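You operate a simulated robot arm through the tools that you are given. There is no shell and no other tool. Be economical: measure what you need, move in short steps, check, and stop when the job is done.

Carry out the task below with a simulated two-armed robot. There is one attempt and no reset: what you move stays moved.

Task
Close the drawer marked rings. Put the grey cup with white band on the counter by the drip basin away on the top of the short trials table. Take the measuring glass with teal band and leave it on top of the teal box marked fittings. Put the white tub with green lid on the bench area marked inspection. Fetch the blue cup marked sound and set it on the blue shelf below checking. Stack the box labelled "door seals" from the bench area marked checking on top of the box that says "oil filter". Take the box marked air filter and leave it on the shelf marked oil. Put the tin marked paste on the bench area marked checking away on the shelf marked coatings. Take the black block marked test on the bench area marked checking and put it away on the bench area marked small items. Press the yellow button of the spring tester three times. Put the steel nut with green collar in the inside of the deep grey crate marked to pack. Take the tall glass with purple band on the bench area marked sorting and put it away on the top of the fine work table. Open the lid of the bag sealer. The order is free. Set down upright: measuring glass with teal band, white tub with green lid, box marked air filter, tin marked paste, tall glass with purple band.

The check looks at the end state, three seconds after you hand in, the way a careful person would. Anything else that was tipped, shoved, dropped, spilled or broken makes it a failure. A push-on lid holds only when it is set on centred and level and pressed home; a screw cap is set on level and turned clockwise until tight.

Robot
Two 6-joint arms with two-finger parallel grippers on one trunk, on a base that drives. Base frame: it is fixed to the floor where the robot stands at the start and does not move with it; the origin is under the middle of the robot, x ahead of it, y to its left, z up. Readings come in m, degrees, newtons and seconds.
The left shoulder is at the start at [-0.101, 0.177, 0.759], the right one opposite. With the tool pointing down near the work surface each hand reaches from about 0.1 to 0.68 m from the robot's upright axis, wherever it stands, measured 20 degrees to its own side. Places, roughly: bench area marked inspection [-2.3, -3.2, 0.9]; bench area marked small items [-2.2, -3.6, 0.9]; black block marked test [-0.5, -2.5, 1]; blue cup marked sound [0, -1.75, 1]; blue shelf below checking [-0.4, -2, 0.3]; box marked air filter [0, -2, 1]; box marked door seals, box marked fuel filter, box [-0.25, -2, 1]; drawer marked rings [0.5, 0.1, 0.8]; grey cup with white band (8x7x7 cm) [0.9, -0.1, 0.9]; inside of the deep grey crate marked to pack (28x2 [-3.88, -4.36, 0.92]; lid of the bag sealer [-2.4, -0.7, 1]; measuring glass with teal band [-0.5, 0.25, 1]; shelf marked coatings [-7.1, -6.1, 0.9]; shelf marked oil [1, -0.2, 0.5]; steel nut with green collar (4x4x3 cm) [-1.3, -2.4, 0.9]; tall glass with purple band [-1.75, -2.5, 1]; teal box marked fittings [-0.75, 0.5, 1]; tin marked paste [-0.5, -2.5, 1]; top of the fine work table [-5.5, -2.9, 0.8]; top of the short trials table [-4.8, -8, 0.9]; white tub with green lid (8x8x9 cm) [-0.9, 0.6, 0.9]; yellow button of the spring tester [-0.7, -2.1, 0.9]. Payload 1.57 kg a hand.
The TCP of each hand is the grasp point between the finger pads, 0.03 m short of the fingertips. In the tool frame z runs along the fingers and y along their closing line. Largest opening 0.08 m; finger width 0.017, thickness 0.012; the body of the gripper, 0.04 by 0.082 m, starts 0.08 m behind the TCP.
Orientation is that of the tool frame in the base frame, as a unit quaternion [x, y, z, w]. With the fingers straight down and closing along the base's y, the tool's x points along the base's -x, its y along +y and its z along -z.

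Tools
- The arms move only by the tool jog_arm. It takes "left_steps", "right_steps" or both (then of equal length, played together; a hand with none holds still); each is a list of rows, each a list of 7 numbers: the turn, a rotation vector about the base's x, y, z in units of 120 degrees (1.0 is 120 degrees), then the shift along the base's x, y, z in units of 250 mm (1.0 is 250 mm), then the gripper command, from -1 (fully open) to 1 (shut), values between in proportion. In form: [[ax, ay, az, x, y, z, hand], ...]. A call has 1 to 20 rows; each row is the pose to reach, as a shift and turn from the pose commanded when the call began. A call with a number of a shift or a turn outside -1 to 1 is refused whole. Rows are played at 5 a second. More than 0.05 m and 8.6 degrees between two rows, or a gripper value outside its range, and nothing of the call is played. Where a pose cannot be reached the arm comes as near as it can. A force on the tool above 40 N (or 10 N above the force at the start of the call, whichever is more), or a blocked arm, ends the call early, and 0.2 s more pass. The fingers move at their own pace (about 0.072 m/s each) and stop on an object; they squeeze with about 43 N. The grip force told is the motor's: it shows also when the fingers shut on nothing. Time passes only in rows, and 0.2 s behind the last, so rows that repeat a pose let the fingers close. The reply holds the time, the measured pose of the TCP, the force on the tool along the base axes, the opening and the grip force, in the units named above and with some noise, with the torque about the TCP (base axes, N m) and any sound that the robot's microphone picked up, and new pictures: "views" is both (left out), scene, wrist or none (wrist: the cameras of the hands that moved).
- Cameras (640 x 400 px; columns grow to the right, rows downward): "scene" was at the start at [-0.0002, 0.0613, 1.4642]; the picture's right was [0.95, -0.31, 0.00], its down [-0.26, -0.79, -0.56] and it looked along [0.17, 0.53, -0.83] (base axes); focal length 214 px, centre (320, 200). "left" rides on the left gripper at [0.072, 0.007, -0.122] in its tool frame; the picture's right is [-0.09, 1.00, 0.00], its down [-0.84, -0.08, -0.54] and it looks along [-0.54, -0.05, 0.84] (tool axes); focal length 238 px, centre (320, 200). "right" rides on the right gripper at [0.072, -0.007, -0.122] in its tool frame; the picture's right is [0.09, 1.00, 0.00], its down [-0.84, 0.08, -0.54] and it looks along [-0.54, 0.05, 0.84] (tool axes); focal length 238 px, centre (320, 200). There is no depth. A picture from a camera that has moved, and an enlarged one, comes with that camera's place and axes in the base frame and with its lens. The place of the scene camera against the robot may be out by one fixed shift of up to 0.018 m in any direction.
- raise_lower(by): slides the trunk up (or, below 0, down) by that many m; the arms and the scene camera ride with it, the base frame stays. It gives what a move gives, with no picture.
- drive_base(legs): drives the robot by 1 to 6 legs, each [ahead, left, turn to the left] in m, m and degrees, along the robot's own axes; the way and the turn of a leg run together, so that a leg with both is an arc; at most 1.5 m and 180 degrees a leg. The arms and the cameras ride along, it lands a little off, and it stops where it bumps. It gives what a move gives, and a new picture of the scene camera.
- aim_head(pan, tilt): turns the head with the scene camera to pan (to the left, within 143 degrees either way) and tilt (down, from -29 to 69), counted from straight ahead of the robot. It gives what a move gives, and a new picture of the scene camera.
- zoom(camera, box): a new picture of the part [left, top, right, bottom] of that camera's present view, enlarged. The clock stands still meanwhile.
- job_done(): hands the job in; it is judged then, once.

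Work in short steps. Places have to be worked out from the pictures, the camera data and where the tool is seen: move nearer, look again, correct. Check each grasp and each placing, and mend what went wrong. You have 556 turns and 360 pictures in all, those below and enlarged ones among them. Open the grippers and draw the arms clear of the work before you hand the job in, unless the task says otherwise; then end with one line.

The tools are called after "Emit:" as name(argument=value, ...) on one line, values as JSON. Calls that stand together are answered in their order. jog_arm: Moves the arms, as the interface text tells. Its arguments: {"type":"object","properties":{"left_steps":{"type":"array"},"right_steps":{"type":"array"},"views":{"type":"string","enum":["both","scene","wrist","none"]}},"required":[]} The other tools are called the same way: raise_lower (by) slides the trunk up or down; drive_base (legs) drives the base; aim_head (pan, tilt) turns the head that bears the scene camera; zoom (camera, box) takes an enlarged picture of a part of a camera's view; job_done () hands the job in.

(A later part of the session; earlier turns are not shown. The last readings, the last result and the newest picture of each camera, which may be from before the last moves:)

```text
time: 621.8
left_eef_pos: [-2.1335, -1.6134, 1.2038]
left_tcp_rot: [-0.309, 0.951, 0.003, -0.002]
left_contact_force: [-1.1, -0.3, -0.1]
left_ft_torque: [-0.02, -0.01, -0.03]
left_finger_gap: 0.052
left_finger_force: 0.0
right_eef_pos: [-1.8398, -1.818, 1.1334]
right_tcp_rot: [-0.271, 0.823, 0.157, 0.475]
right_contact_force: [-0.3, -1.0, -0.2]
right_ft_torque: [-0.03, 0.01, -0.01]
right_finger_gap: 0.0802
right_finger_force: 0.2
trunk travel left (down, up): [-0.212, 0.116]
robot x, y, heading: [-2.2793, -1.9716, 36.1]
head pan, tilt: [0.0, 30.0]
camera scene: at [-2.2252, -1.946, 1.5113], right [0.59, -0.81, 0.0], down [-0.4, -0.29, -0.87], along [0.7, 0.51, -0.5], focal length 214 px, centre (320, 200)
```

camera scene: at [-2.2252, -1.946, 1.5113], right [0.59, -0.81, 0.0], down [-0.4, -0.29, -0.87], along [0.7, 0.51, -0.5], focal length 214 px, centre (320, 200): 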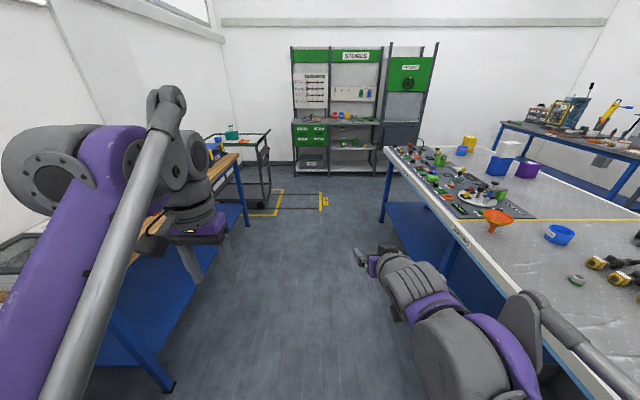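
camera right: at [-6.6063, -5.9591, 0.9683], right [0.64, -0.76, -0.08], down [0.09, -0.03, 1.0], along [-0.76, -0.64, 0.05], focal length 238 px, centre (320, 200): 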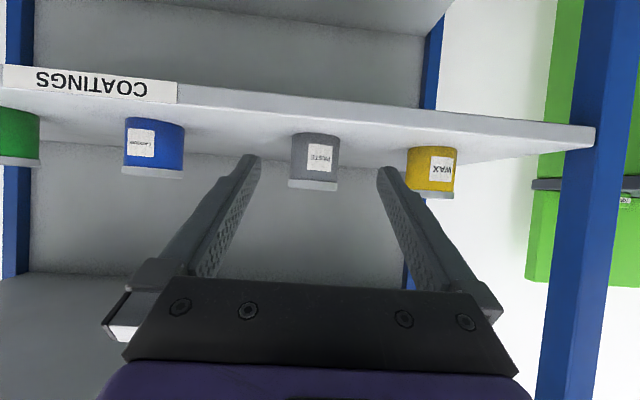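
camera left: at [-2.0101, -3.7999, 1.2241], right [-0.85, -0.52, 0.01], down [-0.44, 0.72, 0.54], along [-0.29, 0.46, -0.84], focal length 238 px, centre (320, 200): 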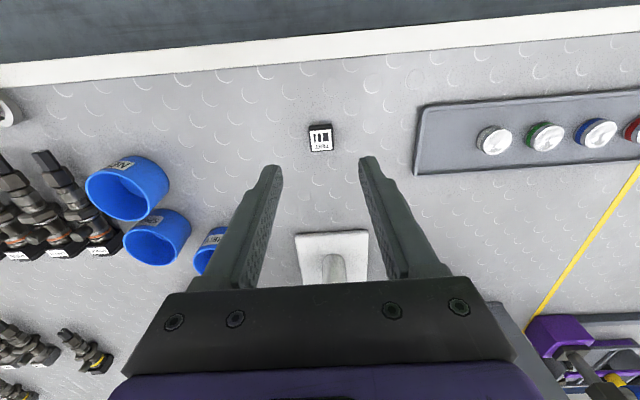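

Emit:
drive_base(legs=[[0.55, 0, 0.7], [0, 0, 90]])

Emit:
aim_head(pan=0, tilt=35)

```text
time: 628.8
left_eef_pos: [-2.2146, -1.5129, 1.2033]
left_tcp_rot: [0.901, -0.434, 0.0, 0.003]
left_contact_force: [0.0, -0.1, -0.3]
left_ft_torque: [0.04, 0.01, 0.01]
left_finger_gap: 0.0522
left_finger_force: 0.0
right_eef_pos: [-2.0237, -1.2113, 1.1357]
right_tcp_rot: [0.781, -0.374, -0.45, -0.216]
right_contact_force: [0.0, 0.2, -1.1]
right_ft_torque: [0.03, -0.03, 0.01]
right_finger_gap: 0.0799
right_finger_force: 0.0
trunk travel left (down, up): [-0.212, 0.116]
robot x, y, heading: [-1.8531, -1.6438, 128.6]
head pan, tilt: [0.0, 30.0]
camera scene: at [-1.8678, -1.6136, 1.5113], right [0.78, 0.62, 0.0], down [0.31, -0.39, -0.87], along [-0.54, 0.68, -0.5], focal length 214 px, centre (320, 200)
```

scene: 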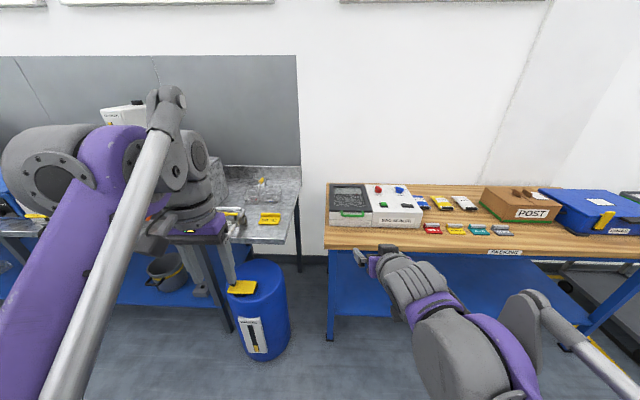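

```text
time: 629.4
left_eef_pos: [-2.2143, -1.5136, 1.2039]
left_tcp_rot: [0.901, -0.434, -0.001, 0.004]
left_contact_force: [-0.7, 0.5, 0.0]
left_ft_torque: [0.01, 0.03, -0.02]
left_finger_gap: 0.0518
left_finger_force: 0.0
right_eef_pos: [-2.0245, -1.211, 1.1346]
right_tcp_rot: [0.782, -0.374, -0.45, -0.216]
right_contact_force: [-0.2, 0.2, 0.8]
right_ft_torque: [-0.01, 0.02, 0.0]
right_finger_gap: 0.08
right_finger_force: 0.1
trunk travel left (down, up): [-0.212, 0.116]
robot x, y, heading: [-1.8492, -1.6465, 128.5]
head pan, tilt: [0.0, 35.0]
camera scene: at [-1.8664, -1.6154, 1.5036], right [0.78, 0.62, 0.0], down [0.36, -0.45, -0.82], along [-0.51, 0.64, -0.57], focal length 214 px, centre (320, 200)
```

scene: 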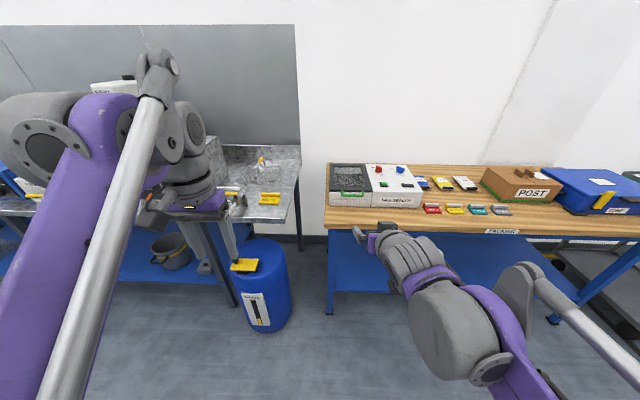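

Emit:
zoom(camera="scene", box=[315, 150, 435, 225])

```text
5.33 times, centred on (375, 188) of scene
camera zoom: at [-1.8664, -1.6154, 1.5036], right [0.78, 0.62, 0.0], down [0.36, -0.45, -0.82], along [-0.51, 0.64, -0.57], focal length 1144 px, centre (27, 267)
```

zoom: 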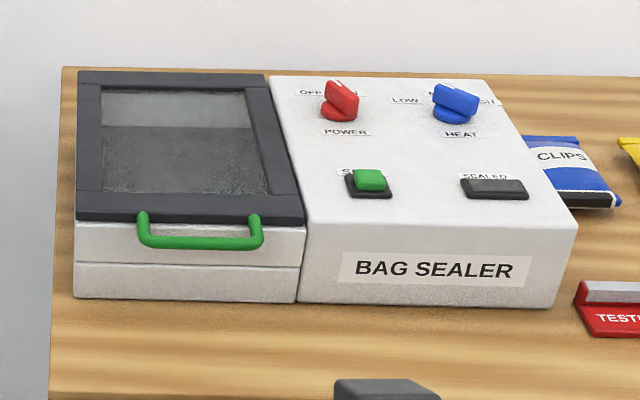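

Bag sealer located: lid hinged at the back, green front handle at about (-2.247, -0.895, 0.977). I'll lift it from below with closed right fingers. First drive nearer with the hand retracted.

Emit:
jog_arm(right_steps=[[0, 0, 0, 0.06, -0.08, 0, 1], [0, 0, 0, 0.12, -0.16, 0, 1], [0, 0, 0, 0.18, -0.24, 0, 1], [0, 0, 0, 0.24, -0.32, 0, 1]], views="none")

Emit:
drive_base(legs=[[0.36, 0, -1.5]])

Emit:
zoom(camera="scene", box=[310, 130, 470, 260])

```text
time: 630.4
left_eef_pos: [-2.213, -1.5129, 1.2045]
left_tcp_rot: [0.9, -0.435, -0.001, 0.003]
left_contact_force: [-0.3, 0.0, 0.2]
left_ft_torque: [0.03, 0.03, 0.0]
left_finger_gap: 0.052
left_finger_force: 0.0
right_eef_pos: [-1.9625, -1.2938, 1.1336]
right_tcp_rot: [0.781, -0.374, -0.451, -0.216]
right_contact_force: [-0.7, 0.3, 0.1]
right_ft_torque: [0.02, -0.01, -0.02]
right_finger_gap: 0.0
right_finger_force: 20.8
trunk travel left (down, up): [-0.212, 0.116]
robot x, y, heading: [-1.8551, -1.6507, 128.7]
head pan, tilt: [0.0, 35.0]
```

```text
time: 632.8
left_eef_pos: [-2.4306, -1.2125, 1.2036]
left_tcp_rot: [0.893, -0.45, -0.001, 0.005]
left_contact_force: [-0.1, -0.5, -0.5]
left_ft_torque: [-0.01, -0.01, -0.02]
left_finger_gap: 0.0522
left_finger_force: 0.1
right_eef_pos: [-2.1752, -0.9997, 1.1335]
right_tcp_rot: [0.775, -0.388, -0.446, -0.223]
right_contact_force: [1.1, -0.7, 0.4]
right_ft_torque: [0.02, 0.01, -0.03]
right_finger_gap: 0.0
right_finger_force: 21.3
trunk travel left (down, up): [-0.212, 0.116]
robot x, y, heading: [-2.0734, -1.3579, 126.7]
head pan, tilt: [0.0, 35.0]
camera scene: at [-2.0869, -1.3255, 1.5035], right [0.8, 0.6, 0.0], down [0.34, -0.46, -0.82], along [-0.49, 0.66, -0.57], focal length 214 px, centre (320, 200)
```

scene: 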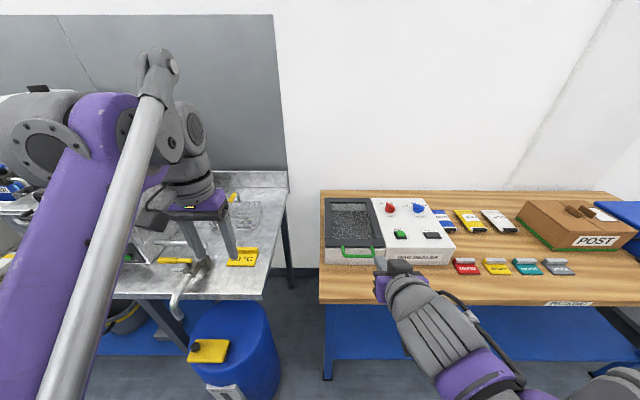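

```text
3.08 times, centred on (390, 195) of scene
camera zoom: at [-2.0869, -1.3255, 1.5035], right [0.8, 0.6, 0.0], down [0.34, -0.46, -0.82], along [-0.49, 0.66, -0.57], focal length 660 px, centre (105, 215)
```

zoom: 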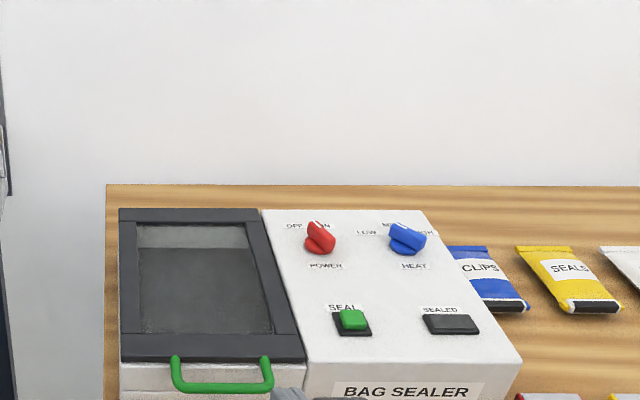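

Emit:
jog_arm(right_steps=[[0, 0, 0, 0, 0, -0.18, 1], [0, 0, 0, 0, 0, -0.36, 1], [0, 0, 0, 0, 0, -0.54, 1], [0, 0, 0, 0, 0, -0.7, 1]])

```text
time: 633.8
left_eef_pos: [-2.4314, -1.2125, 1.2034]
left_tcp_rot: [0.893, -0.45, -0.001, 0.003]
left_contact_force: [0.8, -0.9, -0.4]
left_ft_torque: [-0.01, -0.01, 0.03]
left_finger_gap: 0.052
left_finger_force: 0.1
right_eef_pos: [-2.1722, -1.0013, 0.9604]
right_tcp_rot: [0.775, -0.387, -0.446, -0.223]
right_contact_force: [0.1, -0.3, -0.1]
right_ft_torque: [-0.01, 0.02, 0.01]
right_finger_gap: 0.0
right_finger_force: 21.7
trunk travel left (down, up): [-0.212, 0.116]
robot x, y, heading: [-2.0784, -1.3592, 126.4]
head pan, tilt: [0.0, 35.0]
camera scene: at [-2.0873, -1.3253, 1.5035], right [0.8, 0.6, 0.0], down [0.34, -0.46, -0.82], along [-0.49, 0.66, -0.57], focal length 214 px, centre (320, 200)
camera right: at [-2.0829, -1.1094, 0.9589], right [-0.77, -0.63, -0.08], down [-0.03, -0.09, 1.0], along [-0.64, 0.77, 0.05], focal length 238 px, centre (320, 200)
```

scene: 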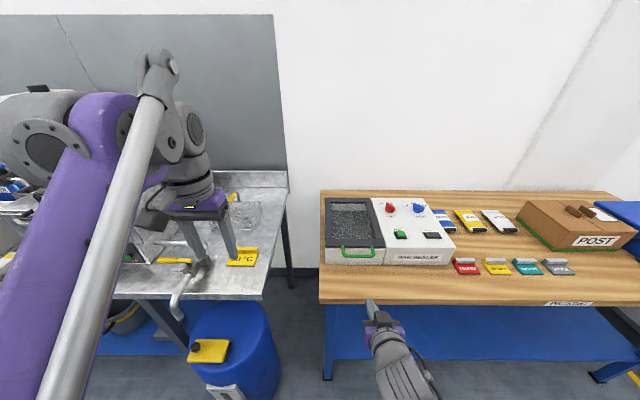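
right: 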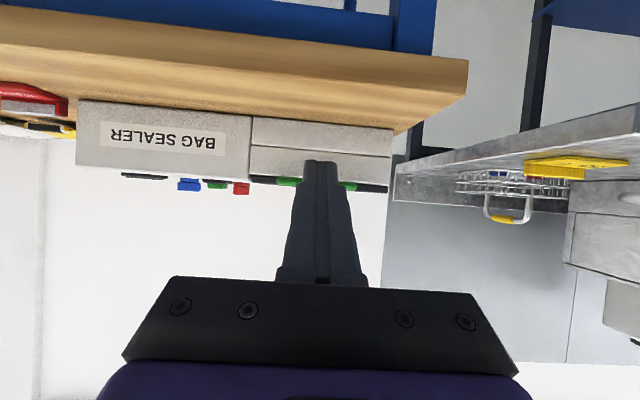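

Handle bar lies at z≈0.953 right in line with the fingers. Slide the fingertips under it.

Emit:
jog_arm(right_steps=[[0, 0, 0, 0, 0, -0.08, 1], [0, 0, 0, -0.1, 0.133, -0.08, 1], [0, 0, 0, -0.2, 0.267, -0.08, 1], [0, 0, 0, -0.28, 0.373, -0.08, 1], [0, 0, 0, -0.33, 0.44, -0.08, 1]])

Emit:
zoom(camera="scene", box=[310, 180, 470, 290])

```text
time: 635.0
left_eef_pos: [-2.4312, -1.2123, 1.204]
left_tcp_rot: [0.893, -0.451, -0.001, 0.003]
left_contact_force: [0.6, 0.4, 0.9]
left_ft_torque: [-0.03, 0.01, 0.0]
left_finger_gap: 0.0519
left_finger_force: 0.0
right_eef_pos: [-2.2557, -0.8901, 0.9406]
right_tcp_rot: [0.775, -0.388, -0.447, -0.223]
right_contact_force: [0.4, 0.9, 0.1]
right_ft_torque: [0.02, 0.03, 0.0]
right_finger_gap: 0.0002
right_finger_force: 21.0
trunk travel left (down, up): [-0.212, 0.116]
robot x, y, heading: [-2.072, -1.3602, 126.4]
head pan, tilt: [0.0, 35.0]
camera scene: at [-2.087, -1.3255, 1.5035], right [0.8, 0.6, 0.0], down [0.34, -0.46, -0.82], along [-0.49, 0.66, -0.57], focal length 214 px, centre (320, 200)
camera right: at [-2.1668, -0.9989, 0.9387], right [-0.77, -0.63, -0.08], down [-0.03, -0.09, 1.0], along [-0.64, 0.77, 0.05], focal length 238 px, centre (320, 200)
```

scene: 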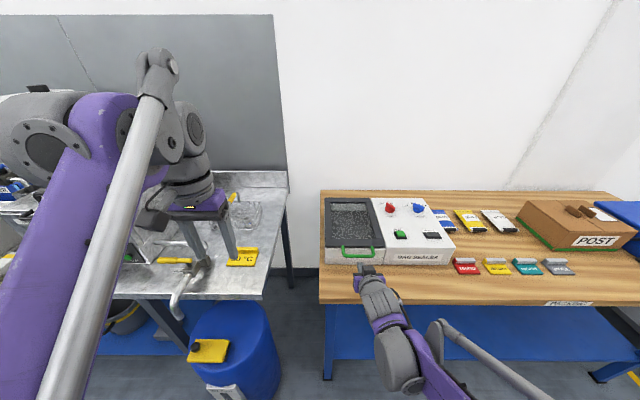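
right: 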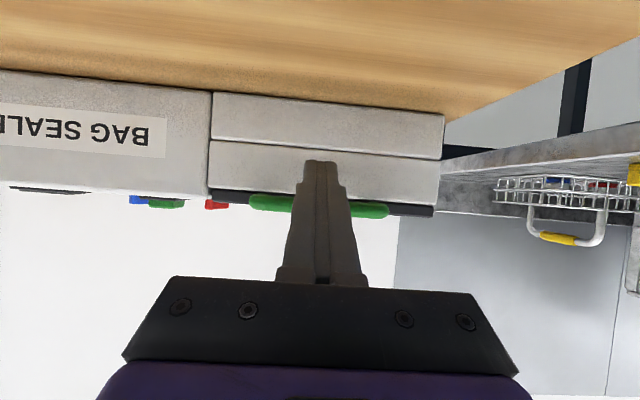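

```text
3.64 times, centred on (390, 235) of scene
camera zoom: at [-2.087, -1.3255, 1.5035], right [0.8, 0.6, 0.0], down [0.34, -0.46, -0.82], along [-0.49, 0.66, -0.57], focal length 780 px, centre (66, 73)
```

zoom: 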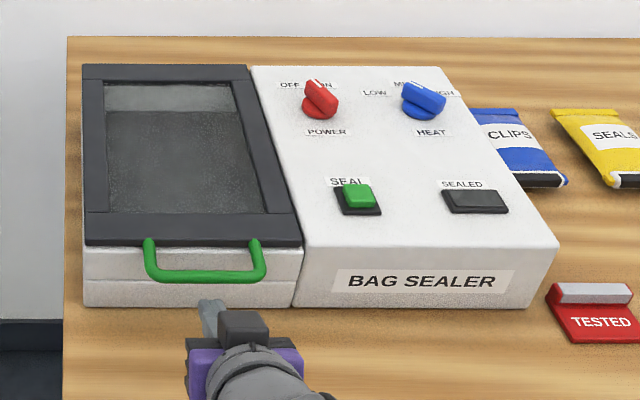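

Fingers are ~1.5 cm short of under the bar. To have reach for the whole arc, first move the base 8 cm closer (hand retracted meanwhile).

Emit:
jog_arm(right_steps=[[0, 0, 0, 0.1, -0.133, 0, 1], [0, 0, 0, 0.216, -0.288, 0, 1]], views="none")

Emit:
drive_base(legs=[[0.085, 0, 0.6]])

Emit:
jog_arm(right_steps=[[0, 0, 0, 0, 0, 0, 1]], views="wrist")

```text
time: 635.6
left_eef_pos: [-2.4302, -1.2135, 1.2047]
left_tcp_rot: [0.893, -0.45, -0.002, 0.004]
left_contact_force: [0.3, -0.1, 0.3]
left_ft_torque: [0.02, 0.02, 0.0]
left_finger_gap: 0.0521
left_finger_force: 0.2
right_eef_pos: [-2.2029, -0.9647, 0.9392]
right_tcp_rot: [0.775, -0.387, -0.447, -0.223]
right_contact_force: [-0.2, 0.5, 0.3]
right_ft_torque: [0.0, 0.03, 0.04]
right_finger_gap: 0.0
right_finger_force: 21.4
trunk travel left (down, up): [-0.212, 0.116]
robot x, y, heading: [-2.0727, -1.3618, 126.4]
head pan, tilt: [0.0, 35.0]
```

```text
time: 636.6
left_eef_pos: [-2.482, -1.1496, 1.2032]
left_tcp_rot: [0.895, -0.446, -0.001, 0.003]
left_contact_force: [-0.5, 1.2, 0.2]
left_ft_torque: [-0.03, -0.03, 0.03]
left_finger_gap: 0.0519
left_finger_force: 0.2
right_eef_pos: [-2.2584, -0.8982, 0.9371]
right_tcp_rot: [0.777, -0.383, -0.448, -0.221]
right_contact_force: [-0.5, 0.5, 0.4]
right_ft_torque: [0.01, 0.0, -0.01]
right_finger_gap: 0.0
right_finger_force: 20.9
trunk travel left (down, up): [-0.212, 0.116]
robot x, y, heading: [-2.123, -1.2924, 127.2]
head pan, tilt: [0.0, 35.0]
camera scene: at [-2.1373, -1.2591, 1.5035], right [0.8, 0.6, 0.0], down [0.35, -0.46, -0.82], along [-0.49, 0.65, -0.57], focal length 214 px, centre (320, 200)
```

scene: 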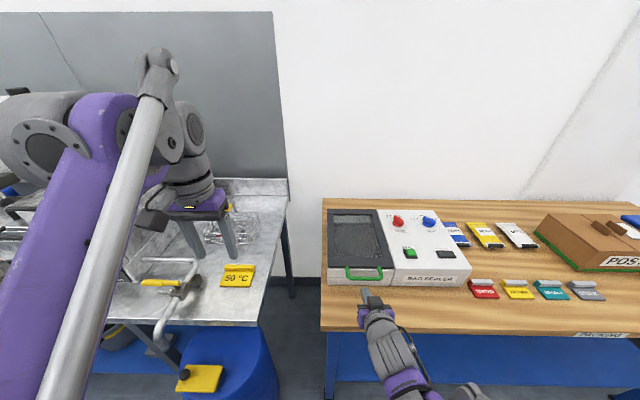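

```text
time: 637.0
left_eef_pos: [-2.4826, -1.1496, 1.2042]
left_tcp_rot: [0.895, -0.445, -0.001, 0.004]
left_contact_force: [-0.4, -0.3, 0.6]
left_ft_torque: [0.02, 0.02, -0.02]
left_finger_gap: 0.0521
left_finger_force: 0.0
right_eef_pos: [-2.2579, -0.8987, 0.9389]
right_tcp_rot: [0.778, -0.384, -0.447, -0.221]
right_contact_force: [0.1, 0.4, 0.0]
right_ft_torque: [0.01, -0.04, 0.0]
right_finger_gap: 0.0
right_finger_force: 21.5
trunk travel left (down, up): [-0.212, 0.116]
robot x, y, heading: [-2.1239, -1.292, 126.9]
head pan, tilt: [0.0, 35.0]
camera right: at [-2.1664, -1.0068, 0.9376], right [-0.76, -0.64, -0.08], down [-0.03, -0.09, 1.0], along [-0.65, 0.76, 0.05], focal length 238 px, centre (320, 200)
```

right: 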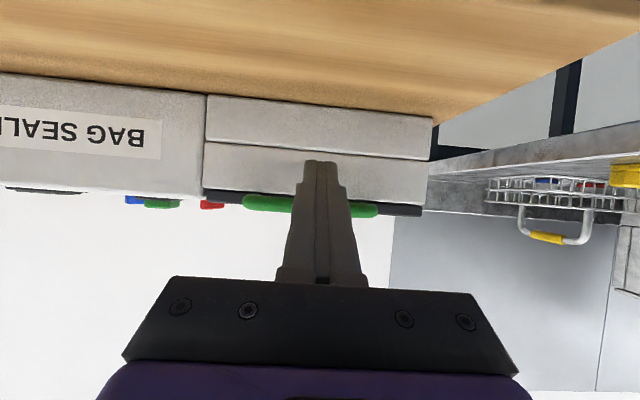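

Emit:
jog_arm(right_steps=[[0, 0, 0, -0.044, 0.092, -0.012, 1], [0, 0, 0, -0.044, 0.092, 0.04, 1], [0, 0, 0, -0.044, 0.092, 0.084, 1], [0, 0, 0, -0.05, 0.1, 0.15, 1], [0, 0, 0, -0.054, 0.105, 0.208, 1], [0, 0, 0, -0.062, 0.117, 0.28, 1], [0, 0, 0, -0.07, 0.127, 0.36, 1], [0, 0, 0, -0.094, 0.159, 0.504, 1], [0, 0, 0, -0.138, 0.217, 0.664, 1], [0, 0, 0, -0.184, 0.278, 0.792, 1], [0, 0, 0, -0.248, 0.364, 0.928, 1]])

```text
time: 639.4
left_eef_pos: [-2.4828, -1.1492, 1.2039]
left_tcp_rot: [0.895, -0.445, -0.001, 0.004]
left_contact_force: [0.5, 0.7, -0.2]
left_ft_torque: [-0.02, 0.02, -0.03]
left_finger_gap: 0.052
left_finger_force: 0.1
right_eef_pos: [-2.3188, -0.8045, 1.1697]
right_tcp_rot: [0.777, -0.383, -0.448, -0.22]
right_contact_force: [-1.3, 0.5, -1.6]
right_ft_torque: [-0.07, -0.04, 0.01]
right_finger_gap: 0.0
right_finger_force: 21.5
trunk travel left (down, up): [-0.212, 0.116]
robot x, y, heading: [-2.1233, -1.2938, 127.2]
head pan, tilt: [0.0, 35.0]
camera scene: at [-2.1376, -1.259, 1.5035], right [0.8, 0.6, 0.0], down [0.35, -0.46, -0.82], along [-0.49, 0.65, -0.57], focal length 214 px, centre (320, 200)
camera right: at [-2.2281, -0.9121, 1.1689], right [-0.76, -0.64, -0.08], down [-0.03, -0.09, 1.0], along [-0.65, 0.76, 0.04], focal length 238 px, centre (320, 200)
```

scene: 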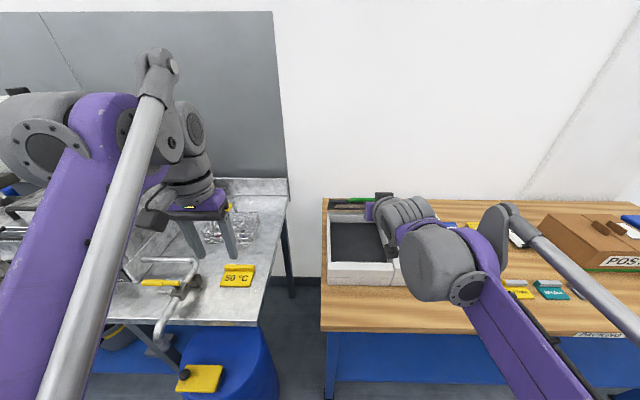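
right: 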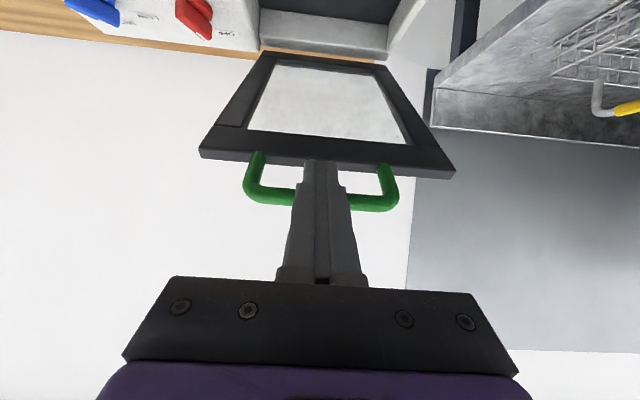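

The lid is up ~45°. Continue by pushing horizontally backward against its inner side.

Emit:
jog_arm(right_steps=[[0, 0, 0, -0.096, 0.128, 0, 1], [0, 0, 0, -0.192, 0.256, 0, 1], [0, 0, 0, -0.288, 0.384, 0, 1], [0, 0, 0, -0.384, 0.512, 0, 1], [0, 0, 0, -0.44, 0.59, 0, 1]])

```text
time: 639.9
left_eef_pos: [-2.4812, -1.1525, 1.2032]
left_tcp_rot: [0.895, -0.446, -0.002, 0.003]
left_contact_force: [-0.1, 0.2, -0.6]
left_ft_torque: [-0.02, 0.01, 0.0]
left_finger_gap: 0.0521
left_finger_force: 0.1
right_eef_pos: [-2.3397, -0.7767, 1.1755]
right_tcp_rot: [0.776, -0.382, -0.451, -0.222]
right_contact_force: [7.6, -8.5, 10.8]
right_ft_torque: [0.17, -0.03, -0.06]
right_finger_gap: 0.0
right_finger_force: 21.8
trunk travel left (down, up): [-0.212, 0.116]
robot x, y, heading: [-2.1226, -1.2942, 127.1]
head pan, tilt: [0.0, 35.0]
stopped in row 2 (right hand): the force on the tool passed its limit at 72 N (the readings are from after the stop); the commanded pose is now the measured one
camera scene: at [-2.1353, -1.262, 1.5037], right [0.8, 0.6, 0.0], down [0.35, -0.46, -0.82], along [-0.49, 0.65, -0.57], focal length 214 px, centre (320, 200)
camera right: at [-2.2494, -0.884, 1.1742], right [-0.76, -0.64, -0.08], down [-0.03, -0.09, 1.0], along [-0.65, 0.76, 0.05], focal length 238 px, centre (320, 200)
```

scene: 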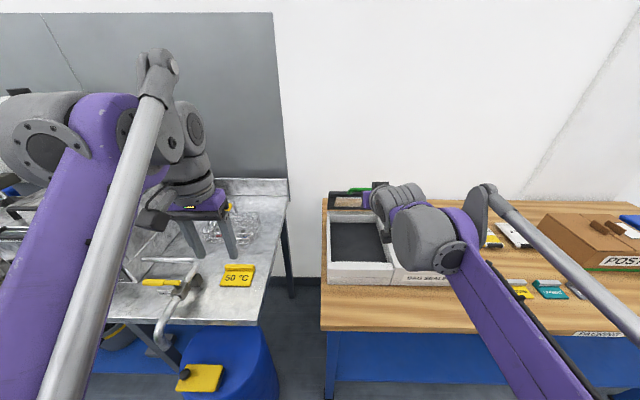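
right: 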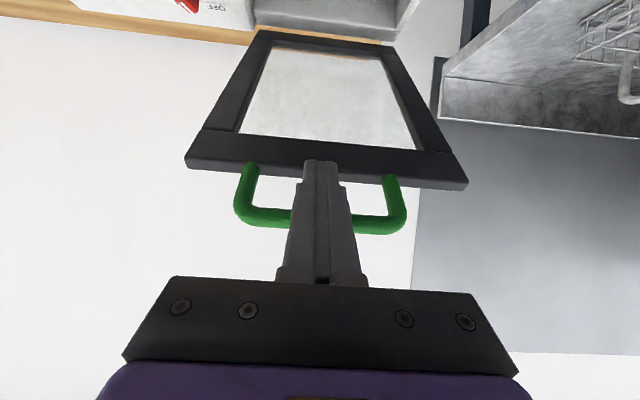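

Emit:
jog_arm(right_steps=[[0, 0, 0, -0.02, 0.026, 0.04, 1], [0, 0, 0, -0.04, 0.053, 0.075, 1], [0, 0, 0, -0.065, 0.087, 0.11, 1], [0, 0, 0, -0.09, 0.12, 0.14, 1], [0, 0, 0, -0.12, 0.16, 0.17, 1], [0, 0, 0, -0.15, 0.2, 0.195, 1]], views="wrist")

```text
time: 641.3
left_eef_pos: [-2.4826, -1.1502, 1.204]
left_tcp_rot: [0.895, -0.445, -0.003, 0.003]
left_contact_force: [0.5, -0.6, 0.4]
left_ft_torque: [-0.01, -0.04, -0.01]
left_finger_gap: 0.0522
left_finger_force: 0.1
right_eef_pos: [-2.3813, -0.7243, 1.2242]
right_tcp_rot: [0.776, -0.383, -0.45, -0.222]
right_contact_force: [1.5, -1.0, 1.7]
right_ft_torque: [0.03, -0.01, -0.01]
right_finger_gap: 0.0
right_finger_force: 21.2
trunk travel left (down, up): [-0.212, 0.116]
robot x, y, heading: [-2.1251, -1.292, 127.1]
head pan, tilt: [0.0, 35.0]
camera right: at [-2.2892, -0.8318, 1.223], right [-0.76, -0.64, -0.08], down [-0.03, -0.09, 1.0], along [-0.65, 0.76, 0.05], focal length 238 px, centre (320, 200)
```

right: 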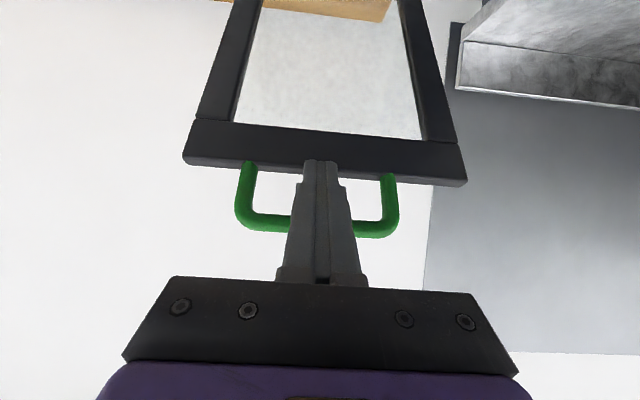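

Emit:
jog_arm(right_steps=[[0, 0, 0, -0.036, 0.048, 0.028, 1], [0, 0, 0, -0.072, 0.096, 0.05, 1], [0, 0, 0, -0.108, 0.144, 0.07, 1], [0, 0, 0, -0.144, 0.192, 0.085, 1], [0, 0, 0, -0.18, 0.24, 0.095, 1], [0, 0, 0, -0.216, 0.288, 0.1, 1]])

```text
time: 642.7
left_eef_pos: [-2.4837, -1.1485, 1.203]
left_tcp_rot: [0.895, -0.445, 0.0, 0.004]
left_contact_force: [0.1, 0.4, 0.2]
left_ft_torque: [-0.01, -0.03, 0.0]
left_finger_gap: 0.0519
left_finger_force: 0.0
right_eef_pos: [-2.4335, -0.65, 1.2498]
right_tcp_rot: [0.776, -0.382, -0.45, -0.221]
right_contact_force: [1.1, -1.0, -0.7]
right_ft_torque: [-0.08, -0.02, -0.02]
right_finger_gap: 0.0001
right_finger_force: 21.2
trunk travel left (down, up): [-0.212, 0.116]
robot x, y, heading: [-2.1252, -1.2895, 126.9]
head pan, tilt: [0.0, 35.0]
camera scene: at [-2.1375, -1.2587, 1.5034], right [0.8, 0.6, 0.0], down [0.35, -0.46, -0.82], along [-0.49, 0.65, -0.57], focal length 214 px, centre (320, 200)
camera right: at [-2.3418, -0.7576, 1.2473], right [-0.76, -0.64, -0.08], down [-0.03, -0.09, 1.0], along [-0.65, 0.76, 0.05], focal length 238 px, centre (320, 200)
```

scene: 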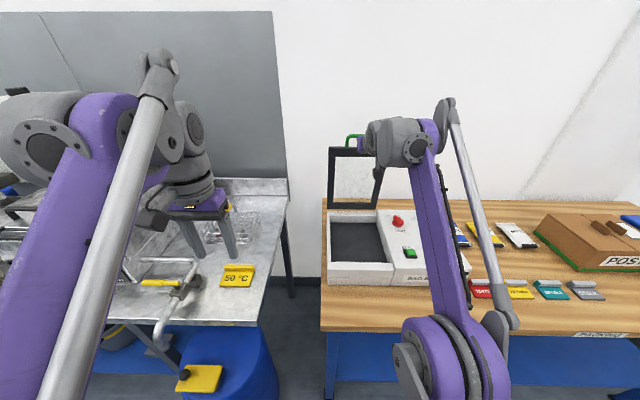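
right: 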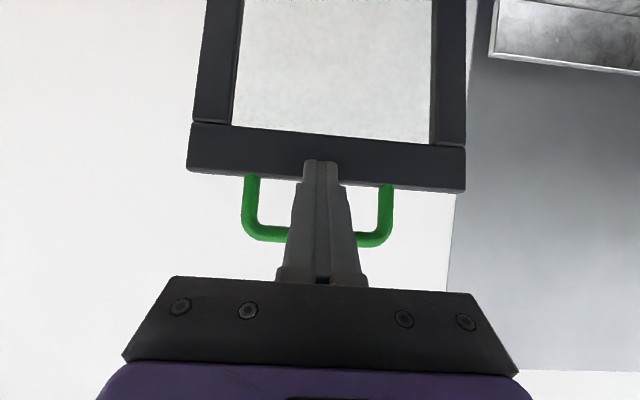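

Emit:
jog_arm(right_steps=[[0, 0, 0, -0.036, 0.048, 0.004, 1], [0, 0, 0, -0.072, 0.096, 0.004, 1], [0, 0, 0, -0.108, 0.144, 0, 1], [0, 0, 0, -0.144, 0.192, -0.01, 1], [0, 0, 0, -0.18, 0.24, -0.02, 1]])

```text
time: 643.9
left_eef_pos: [-2.4822, -1.1496, 1.2038]
left_tcp_rot: [0.895, -0.445, -0.001, 0.004]
left_contact_force: [-0.2, -0.2, -0.5]
left_ft_torque: [0.03, 0.0, 0.01]
left_finger_gap: 0.0519
left_finger_force: 0.2
right_eef_pos: [-2.4492, -0.6362, 1.2137]
right_tcp_rot: [0.776, -0.382, -0.451, -0.221]
right_contact_force: [0.2, 0.6, -0.3]
right_ft_torque: [-0.02, -0.02, 0.0]
right_finger_gap: 0.0001
right_finger_force: 20.6
right hand out of reach, approached as far as the arm can: row 1, 2, 3, 4, 5
trunk travel left (down, up): [-0.212, 0.116]
robot x, y, heading: [-2.1221, -1.2921, 126.6]
head pan, tilt: [0.0, 35.0]
camera scene: at [-2.1368, -1.26, 1.5035], right [0.8, 0.6, 0.0], down [0.35, -0.46, -0.82], along [-0.49, 0.65, -0.57], focal length 214 px, centre (320, 200)
camera right: at [-2.3582, -0.7426, 1.212], right [-0.76, -0.64, -0.08], down [-0.03, -0.09, 1.0], along [-0.65, 0.76, 0.05], focal length 238 px, centre (320, 200)
```

scene: 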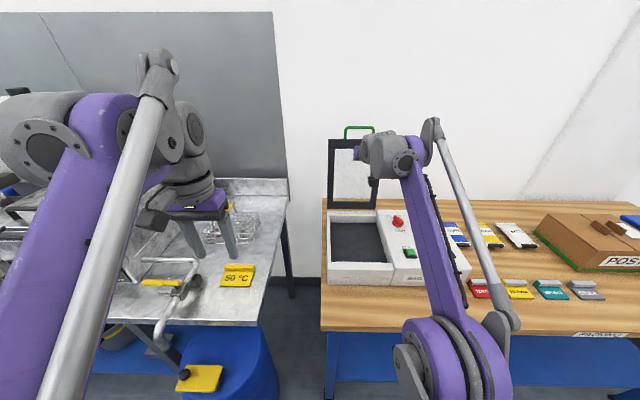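
right: 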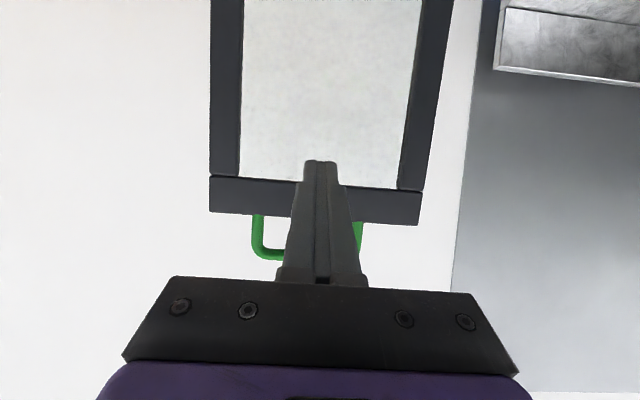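

The lid now seems to stand open on its own. Withdraw the hand and check it stays.

Emit:
jog_arm(right_steps=[[0, 0, 0, 0.1, -0.133, 0, 1], [0, 0, 0, 0.2, -0.267, 0, 1], [0, 0, 0, 0.3, -0.4, 0, 1], [0, 0, 0, 0.4, -0.533, 0, 1], [0, 0, 0, 0.5, -0.667, 0, 1], [0, 0, 0, 0.6, -0.8, 0, 1], [0, 0, 0, 0.68, -0.9, 0, 1]])

```text
time: 645.5
left_eef_pos: [-2.4828, -1.1515, 1.2044]
left_tcp_rot: [0.895, -0.446, -0.001, 0.003]
left_contact_force: [-0.2, 0.0, -0.3]
left_ft_torque: [-0.02, 0.03, 0.02]
left_finger_gap: 0.052
left_finger_force: 0.0
right_eef_pos: [-2.2776, -0.8558, 1.2134]
right_tcp_rot: [0.776, -0.382, -0.451, -0.221]
right_contact_force: [0.4, 0.2, 0.4]
right_ft_torque: [-0.02, 0.0, 0.02]
right_finger_gap: 0.0
right_finger_force: 21.5
trunk travel left (down, up): [-0.212, 0.116]
robot x, y, heading: [-2.1229, -1.2919, 127.1]
head pan, tilt: [0.0, 35.0]
camera scene: at [-2.1361, -1.2604, 1.5036], right [0.8, 0.6, 0.0], down [0.35, -0.46, -0.82], along [-0.49, 0.65, -0.57], focal length 214 px, centre (320, 200)
camera right: at [-2.185, -0.9632, 1.2118], right [-0.76, -0.64, -0.08], down [-0.03, -0.09, 1.0], along [-0.65, 0.76, 0.05], focal length 238 px, centre (320, 200)
```

scene: 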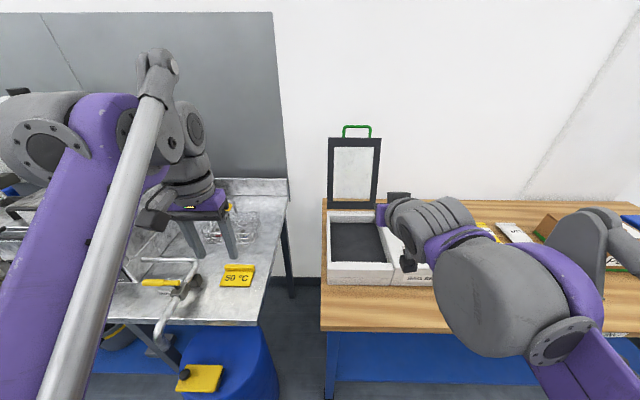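
right: 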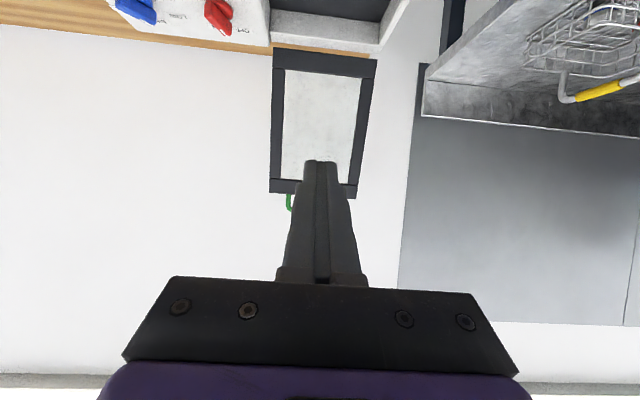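

Lid stays open. Next, the spring tester's yellow button: back off, turn around to the bench.

Emit:
drive_base(legs=[[-0.5, 0, 0], [0, 0, 90], [0, 0, 90], [0, 0.45, 0]])

Emit:
aim_head(pan=15, tilt=45)

```text
time: 660.1
left_eef_pos: [-1.1072, -1.5609, 1.203]
left_tcp_rot: [0.442, 0.897, 0.004, 0.001]
left_contact_force: [-0.5, -0.7, 0.3]
left_ft_torque: [-0.02, 0.01, 0.02]
left_finger_gap: 0.052
left_finger_force: 0.1
right_eef_pos: [-1.311, -1.8567, 1.2145]
right_tcp_rot: [0.379, 0.777, -0.22, 0.452]
right_contact_force: [-0.4, 0.8, -0.1]
right_ft_torque: [-0.02, 0.01, 0.0]
right_finger_gap: 0.0
right_finger_force: 21.0
trunk travel left (down, up): [-0.212, 0.116]
robot x, y, heading: [-1.4641, -1.4176, -52.3]
head pan, tilt: [0.0, 35.0]
camera scene: at [-1.4211, -1.4643, 1.5035], right [-0.79, -0.61, 0.0], down [-0.35, 0.46, -0.82], along [0.5, -0.65, -0.57], focal length 214 px, centre (320, 200)
```

scene: 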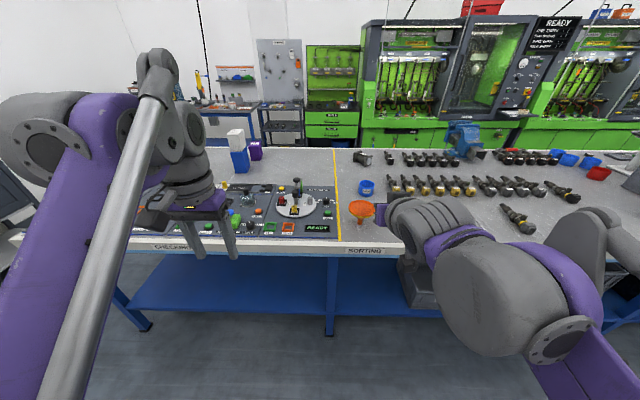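

```text
time: 660.9
left_eef_pos: [-1.1064, -1.5603, 1.2033]
left_tcp_rot: [0.443, 0.897, 0.003, 0.001]
left_contact_force: [0.0, -0.1, -0.5]
left_ft_torque: [0.0, 0.0, 0.01]
left_finger_gap: 0.0521
left_finger_force: 0.0
right_eef_pos: [-1.311, -1.8566, 1.2138]
right_tcp_rot: [0.38, 0.777, -0.22, 0.452]
right_contact_force: [0.4, -0.9, -0.8]
right_ft_torque: [-0.01, 0.01, 0.0]
right_finger_gap: 0.0
right_finger_force: 20.9
trunk travel left (down, up): [-0.212, 0.116]
robot x, y, heading: [-1.4644, -1.4163, -52.5]
head pan, tilt: [15.0, 45.0]
camera scene: at [-1.4103, -1.444, 1.4888], right [-0.61, -0.79, 0.0], down [-0.56, 0.43, -0.71], along [0.56, -0.43, -0.71], focal length 214 px, centre (320, 200)
```

scene: 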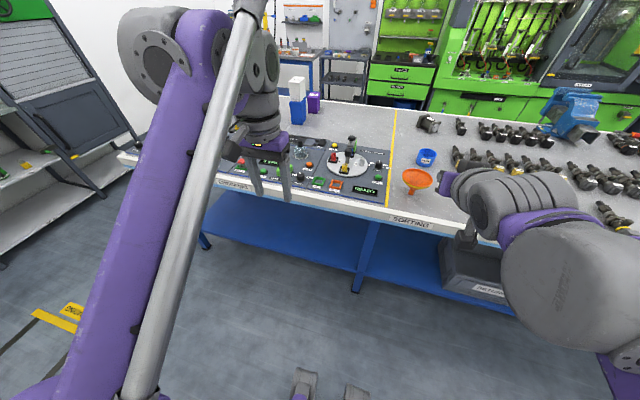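

Emit:
zoom(camera="scene", box=[210, 115, 410, 225])

```text
3.20 times, centred on (310, 170) of scene
camera zoom: at [-1.4103, -1.444, 1.4888], right [-0.61, -0.79, 0.0], down [-0.56, 0.43, -0.71], along [0.56, -0.43, -0.71], focal length 686 px, centre (352, 296)
```

zoom: 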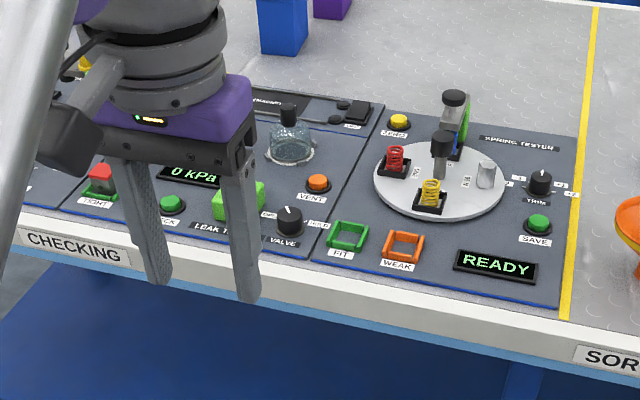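

Yellow button of the spring tester ≈ (-0.70, -2.09, ~0.925). Drive closer and bring the left hand (closed, tilted ~35°) above it.

Emit:
drive_base(legs=[[0.3, 0, 0]])

Emit:
jog_arm(left_steps=[[-0.03, -0.023, 0, 0.1, -0.13, -0.02, 1], [-0.06, -0.046, 0, 0.2, -0.26, -0.04, 1], [-0.09, -0.069, 0, 0.3, -0.39, -0.1, 1], [-0.12, -0.092, 0, 0.4, -0.52, -0.16, 1], [-0.15, -0.115, 0, 0.5, -0.65, -0.24, 1], [-0.18, -0.138, 0, 0.6, -0.78, -0.32, 1], [-0.21, -0.16, 0, 0.68, -0.88, -0.4, 1], [-0.235, -0.178, 0, 0.72, -0.94, -0.48, 1]])

```text
time: 663.0
left_eef_pos: [-0.9229, -1.7975, 1.2045]
left_tcp_rot: [0.441, 0.898, 0.003, 0.001]
left_contact_force: [0.5, 0.7, 0.7]
left_ft_torque: [0.0, 0.02, -0.01]
left_finger_gap: 0.052
left_finger_force: 0.0
right_eef_pos: [-1.1249, -2.0949, 1.2129]
right_tcp_rot: [0.378, 0.777, -0.22, 0.453]
right_contact_force: [-0.6, -0.8, -0.1]
right_ft_torque: [0.0, -0.02, -0.03]
right_finger_gap: 0.0001
right_finger_force: 21.6
trunk travel left (down, up): [-0.212, 0.116]
robot x, y, heading: [-1.2837, -1.6591, -52.2]
head pan, tilt: [15.0, 45.0]
camera scene: at [-1.2261, -1.6825, 1.4887], right [-0.61, -0.8, 0.0], down [-0.56, 0.43, -0.71], along [0.56, -0.43, -0.71], focal length 214 px, centre (320, 200)
```

scene: 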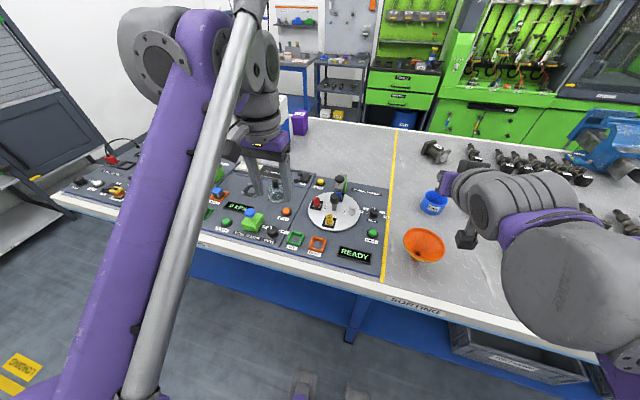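

```text
time: 664.8
left_eef_pos: [-0.742, -2.0361, 1.0848]
left_tcp_rot: [0.419, 0.856, -0.134, 0.273]
left_contact_force: [-0.4, 0.8, -0.8]
left_ft_torque: [0.0, -0.01, -0.01]
left_finger_gap: 0.0001
left_finger_force: 21.3
right_eef_pos: [-1.125, -2.0957, 1.214]
right_tcp_rot: [0.379, 0.778, -0.22, 0.451]
right_contact_force: [0.7, 0.6, 0.2]
right_ft_torque: [-0.01, -0.01, 0.0]
right_finger_gap: 0.0
right_finger_force: 21.2
trunk travel left (down, up): [-0.212, 0.116]
robot x, y, heading: [-1.2829, -1.6544, -52.4]
head pan, tilt: [15.0, 45.0]
camera scene: at [-1.2264, -1.6823, 1.4887], right [-0.61, -0.8, 0.0], down [-0.56, 0.43, -0.71], along [0.56, -0.43, -0.71], focal length 214 px, centre (320, 200)
camera left: at [-0.8145, -1.929, 1.1421], right [0.83, 0.55, 0.05], down [0.17, -0.34, 0.93], along [0.53, -0.76, -0.37], focal length 238 px, centre (320, 200)
```

scene: 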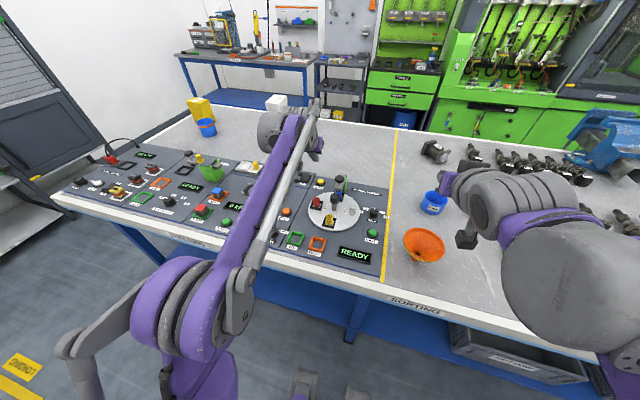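
left: 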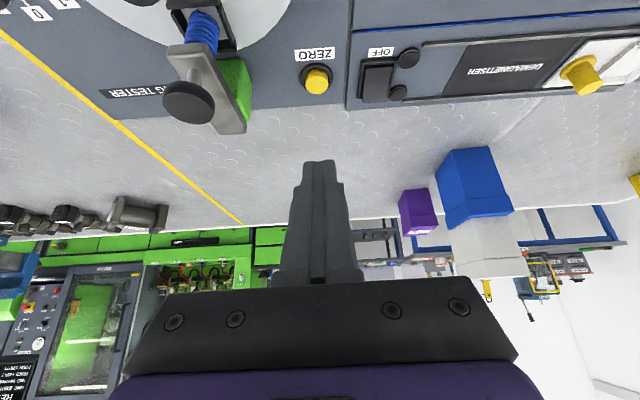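

Emit:
jog_arm(left_steps=[[0, 0, 0, 0.07, -0.09, -0.1, 1], [0, 0, 0, 0.136, -0.172, -0.25, 1], [0, 0, 0, 0.136, -0.172, -0.41, 1]], views="wrist")

Emit:
zoom(camera="scene", box=[240, 100, 400, 240])

```text
time: 665.6
left_eef_pos: [-0.7098, -2.0776, 0.9825]
left_tcp_rot: [0.419, 0.856, -0.134, 0.272]
left_contact_force: [0.6, -0.3, 0.3]
left_ft_torque: [-0.04, 0.01, 0.0]
left_finger_gap: 0.0
left_finger_force: 21.8
right_eef_pos: [-1.1255, -2.0946, 1.2133]
right_tcp_rot: [0.378, 0.777, -0.219, 0.453]
right_contact_force: [0.0, 0.4, 0.1]
right_ft_torque: [-0.01, 0.0, -0.02]
right_finger_gap: 0.0
right_finger_force: 21.2
trunk travel left (down, up): [-0.212, 0.116]
robot x, y, heading: [-1.2828, -1.6611, -52.2]
head pan, tilt: [15.0, 45.0]
camera left: at [-0.7814, -1.972, 1.04], right [0.83, 0.55, 0.05], down [0.17, -0.34, 0.93], along [0.53, -0.76, -0.37], focal length 238 px, centre (320, 200)
```

left: 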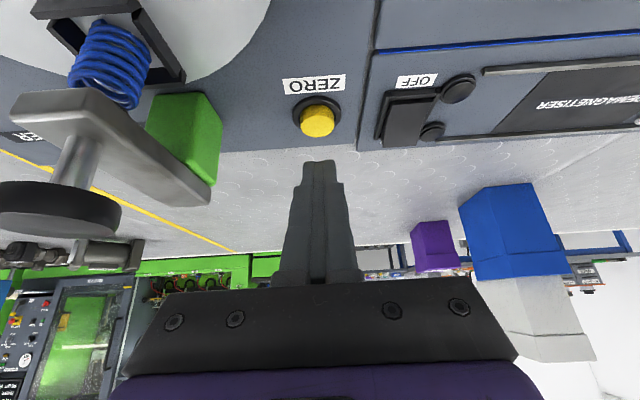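

```text
2.86 times, centred on (320, 170) of scene
camera zoom: at [-1.2264, -1.6822, 1.4887], right [-0.61, -0.8, 0.0], down [-0.56, 0.43, -0.71], along [0.56, -0.43, -0.71], focal length 613 px, centre (320, 286)
```

zoom: 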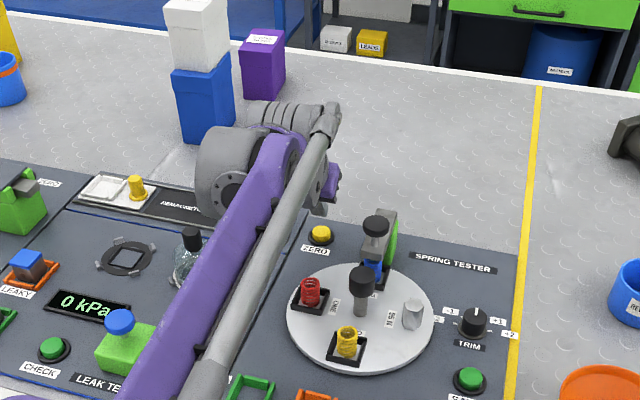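

Button top ≈ (-0.7025, -2.083, 0.931); tip is over it. Press once and watch force/sound.

Emit:
jog_arm(left_steps=[[0, 0, 0, -0.01, 0.013, -0.06, 1], [0, 0, 0, -0.01, 0.013, -0.08, 1], [0, 0, 0, -0.01, 0.013, -0.095, 1], [0, 0, 0, -0.01, 0.013, -0.11, 1], [0, 0, 0, -0.01, 0.013, -0.11, 1]], views="wrist")

```text
time: 666.8
left_eef_pos: [-0.7123, -2.0728, 0.9543]
left_tcp_rot: [0.419, 0.856, -0.133, 0.272]
left_contact_force: [0.3, -0.1, -0.3]
left_ft_torque: [-0.05, 0.03, -0.01]
left_finger_gap: 0.0
left_finger_force: 21.1
right_eef_pos: [-1.1255, -2.0936, 1.2136]
right_tcp_rot: [0.377, 0.778, -0.219, 0.452]
right_contact_force: [0.4, -0.4, 0.4]
right_ft_torque: [0.02, -0.03, -0.03]
right_finger_gap: 0.0
right_finger_force: 21.5
trunk travel left (down, up): [-0.212, 0.116]
robot x, y, heading: [-1.2807, -1.6589, -52.1]
head pan, tilt: [15.0, 45.0]
camera left: at [-0.785, -1.9671, 1.0117], right [0.83, 0.55, 0.05], down [0.17, -0.34, 0.93], along [0.53, -0.76, -0.37], focal length 238 px, centre (320, 200)
```

left: 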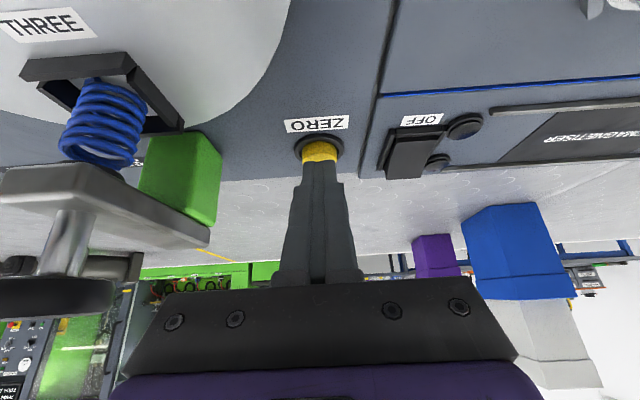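

Emit:
jog_arm(left_steps=[[0, 0, 0, 0, 0, -0.012, 1], [0, 0, 0, 0, 0, -0.024, 1], [0, 0, 0, 0, 0, -0.036, 1], [0, 0, 0, 0, 0, -0.048, 1]], views="wrist")

```text
time: 667.8
left_eef_pos: [-0.7106, -2.0711, 0.9418]
left_tcp_rot: [0.419, 0.856, -0.133, 0.272]
left_contact_force: [-1.2, 1.6, 2.4]
left_ft_torque: [0.04, 0.04, 0.02]
left_finger_gap: 0.0
left_finger_force: 21.4
right_eef_pos: [-1.125, -2.0942, 1.2138]
right_tcp_rot: [0.378, 0.778, -0.219, 0.452]
right_contact_force: [-0.2, -0.5, 0.3]
right_ft_torque: [0.01, 0.0, 0.04]
right_finger_gap: 0.0
right_finger_force: 21.4
trunk travel left (down, up): [-0.212, 0.116]
robot x, y, heading: [-1.2801, -1.6571, -52.0]
head pan, tilt: [15.0, 45.0]
heard: click
camera left: at [-0.7842, -1.9664, 0.9995], right [0.83, 0.55, 0.05], down [0.17, -0.34, 0.93], along [0.53, -0.76, -0.37], focal length 238 px, centre (320, 200)
```

left: 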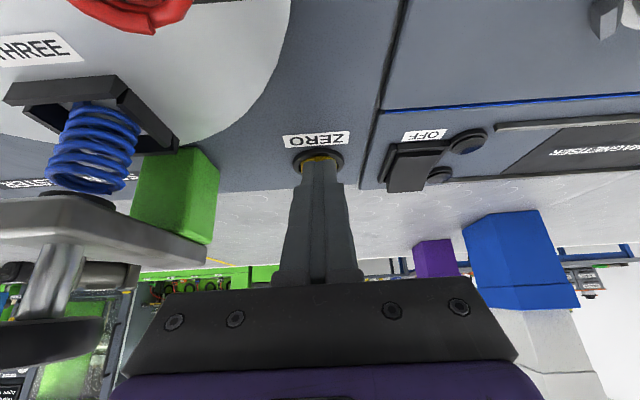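

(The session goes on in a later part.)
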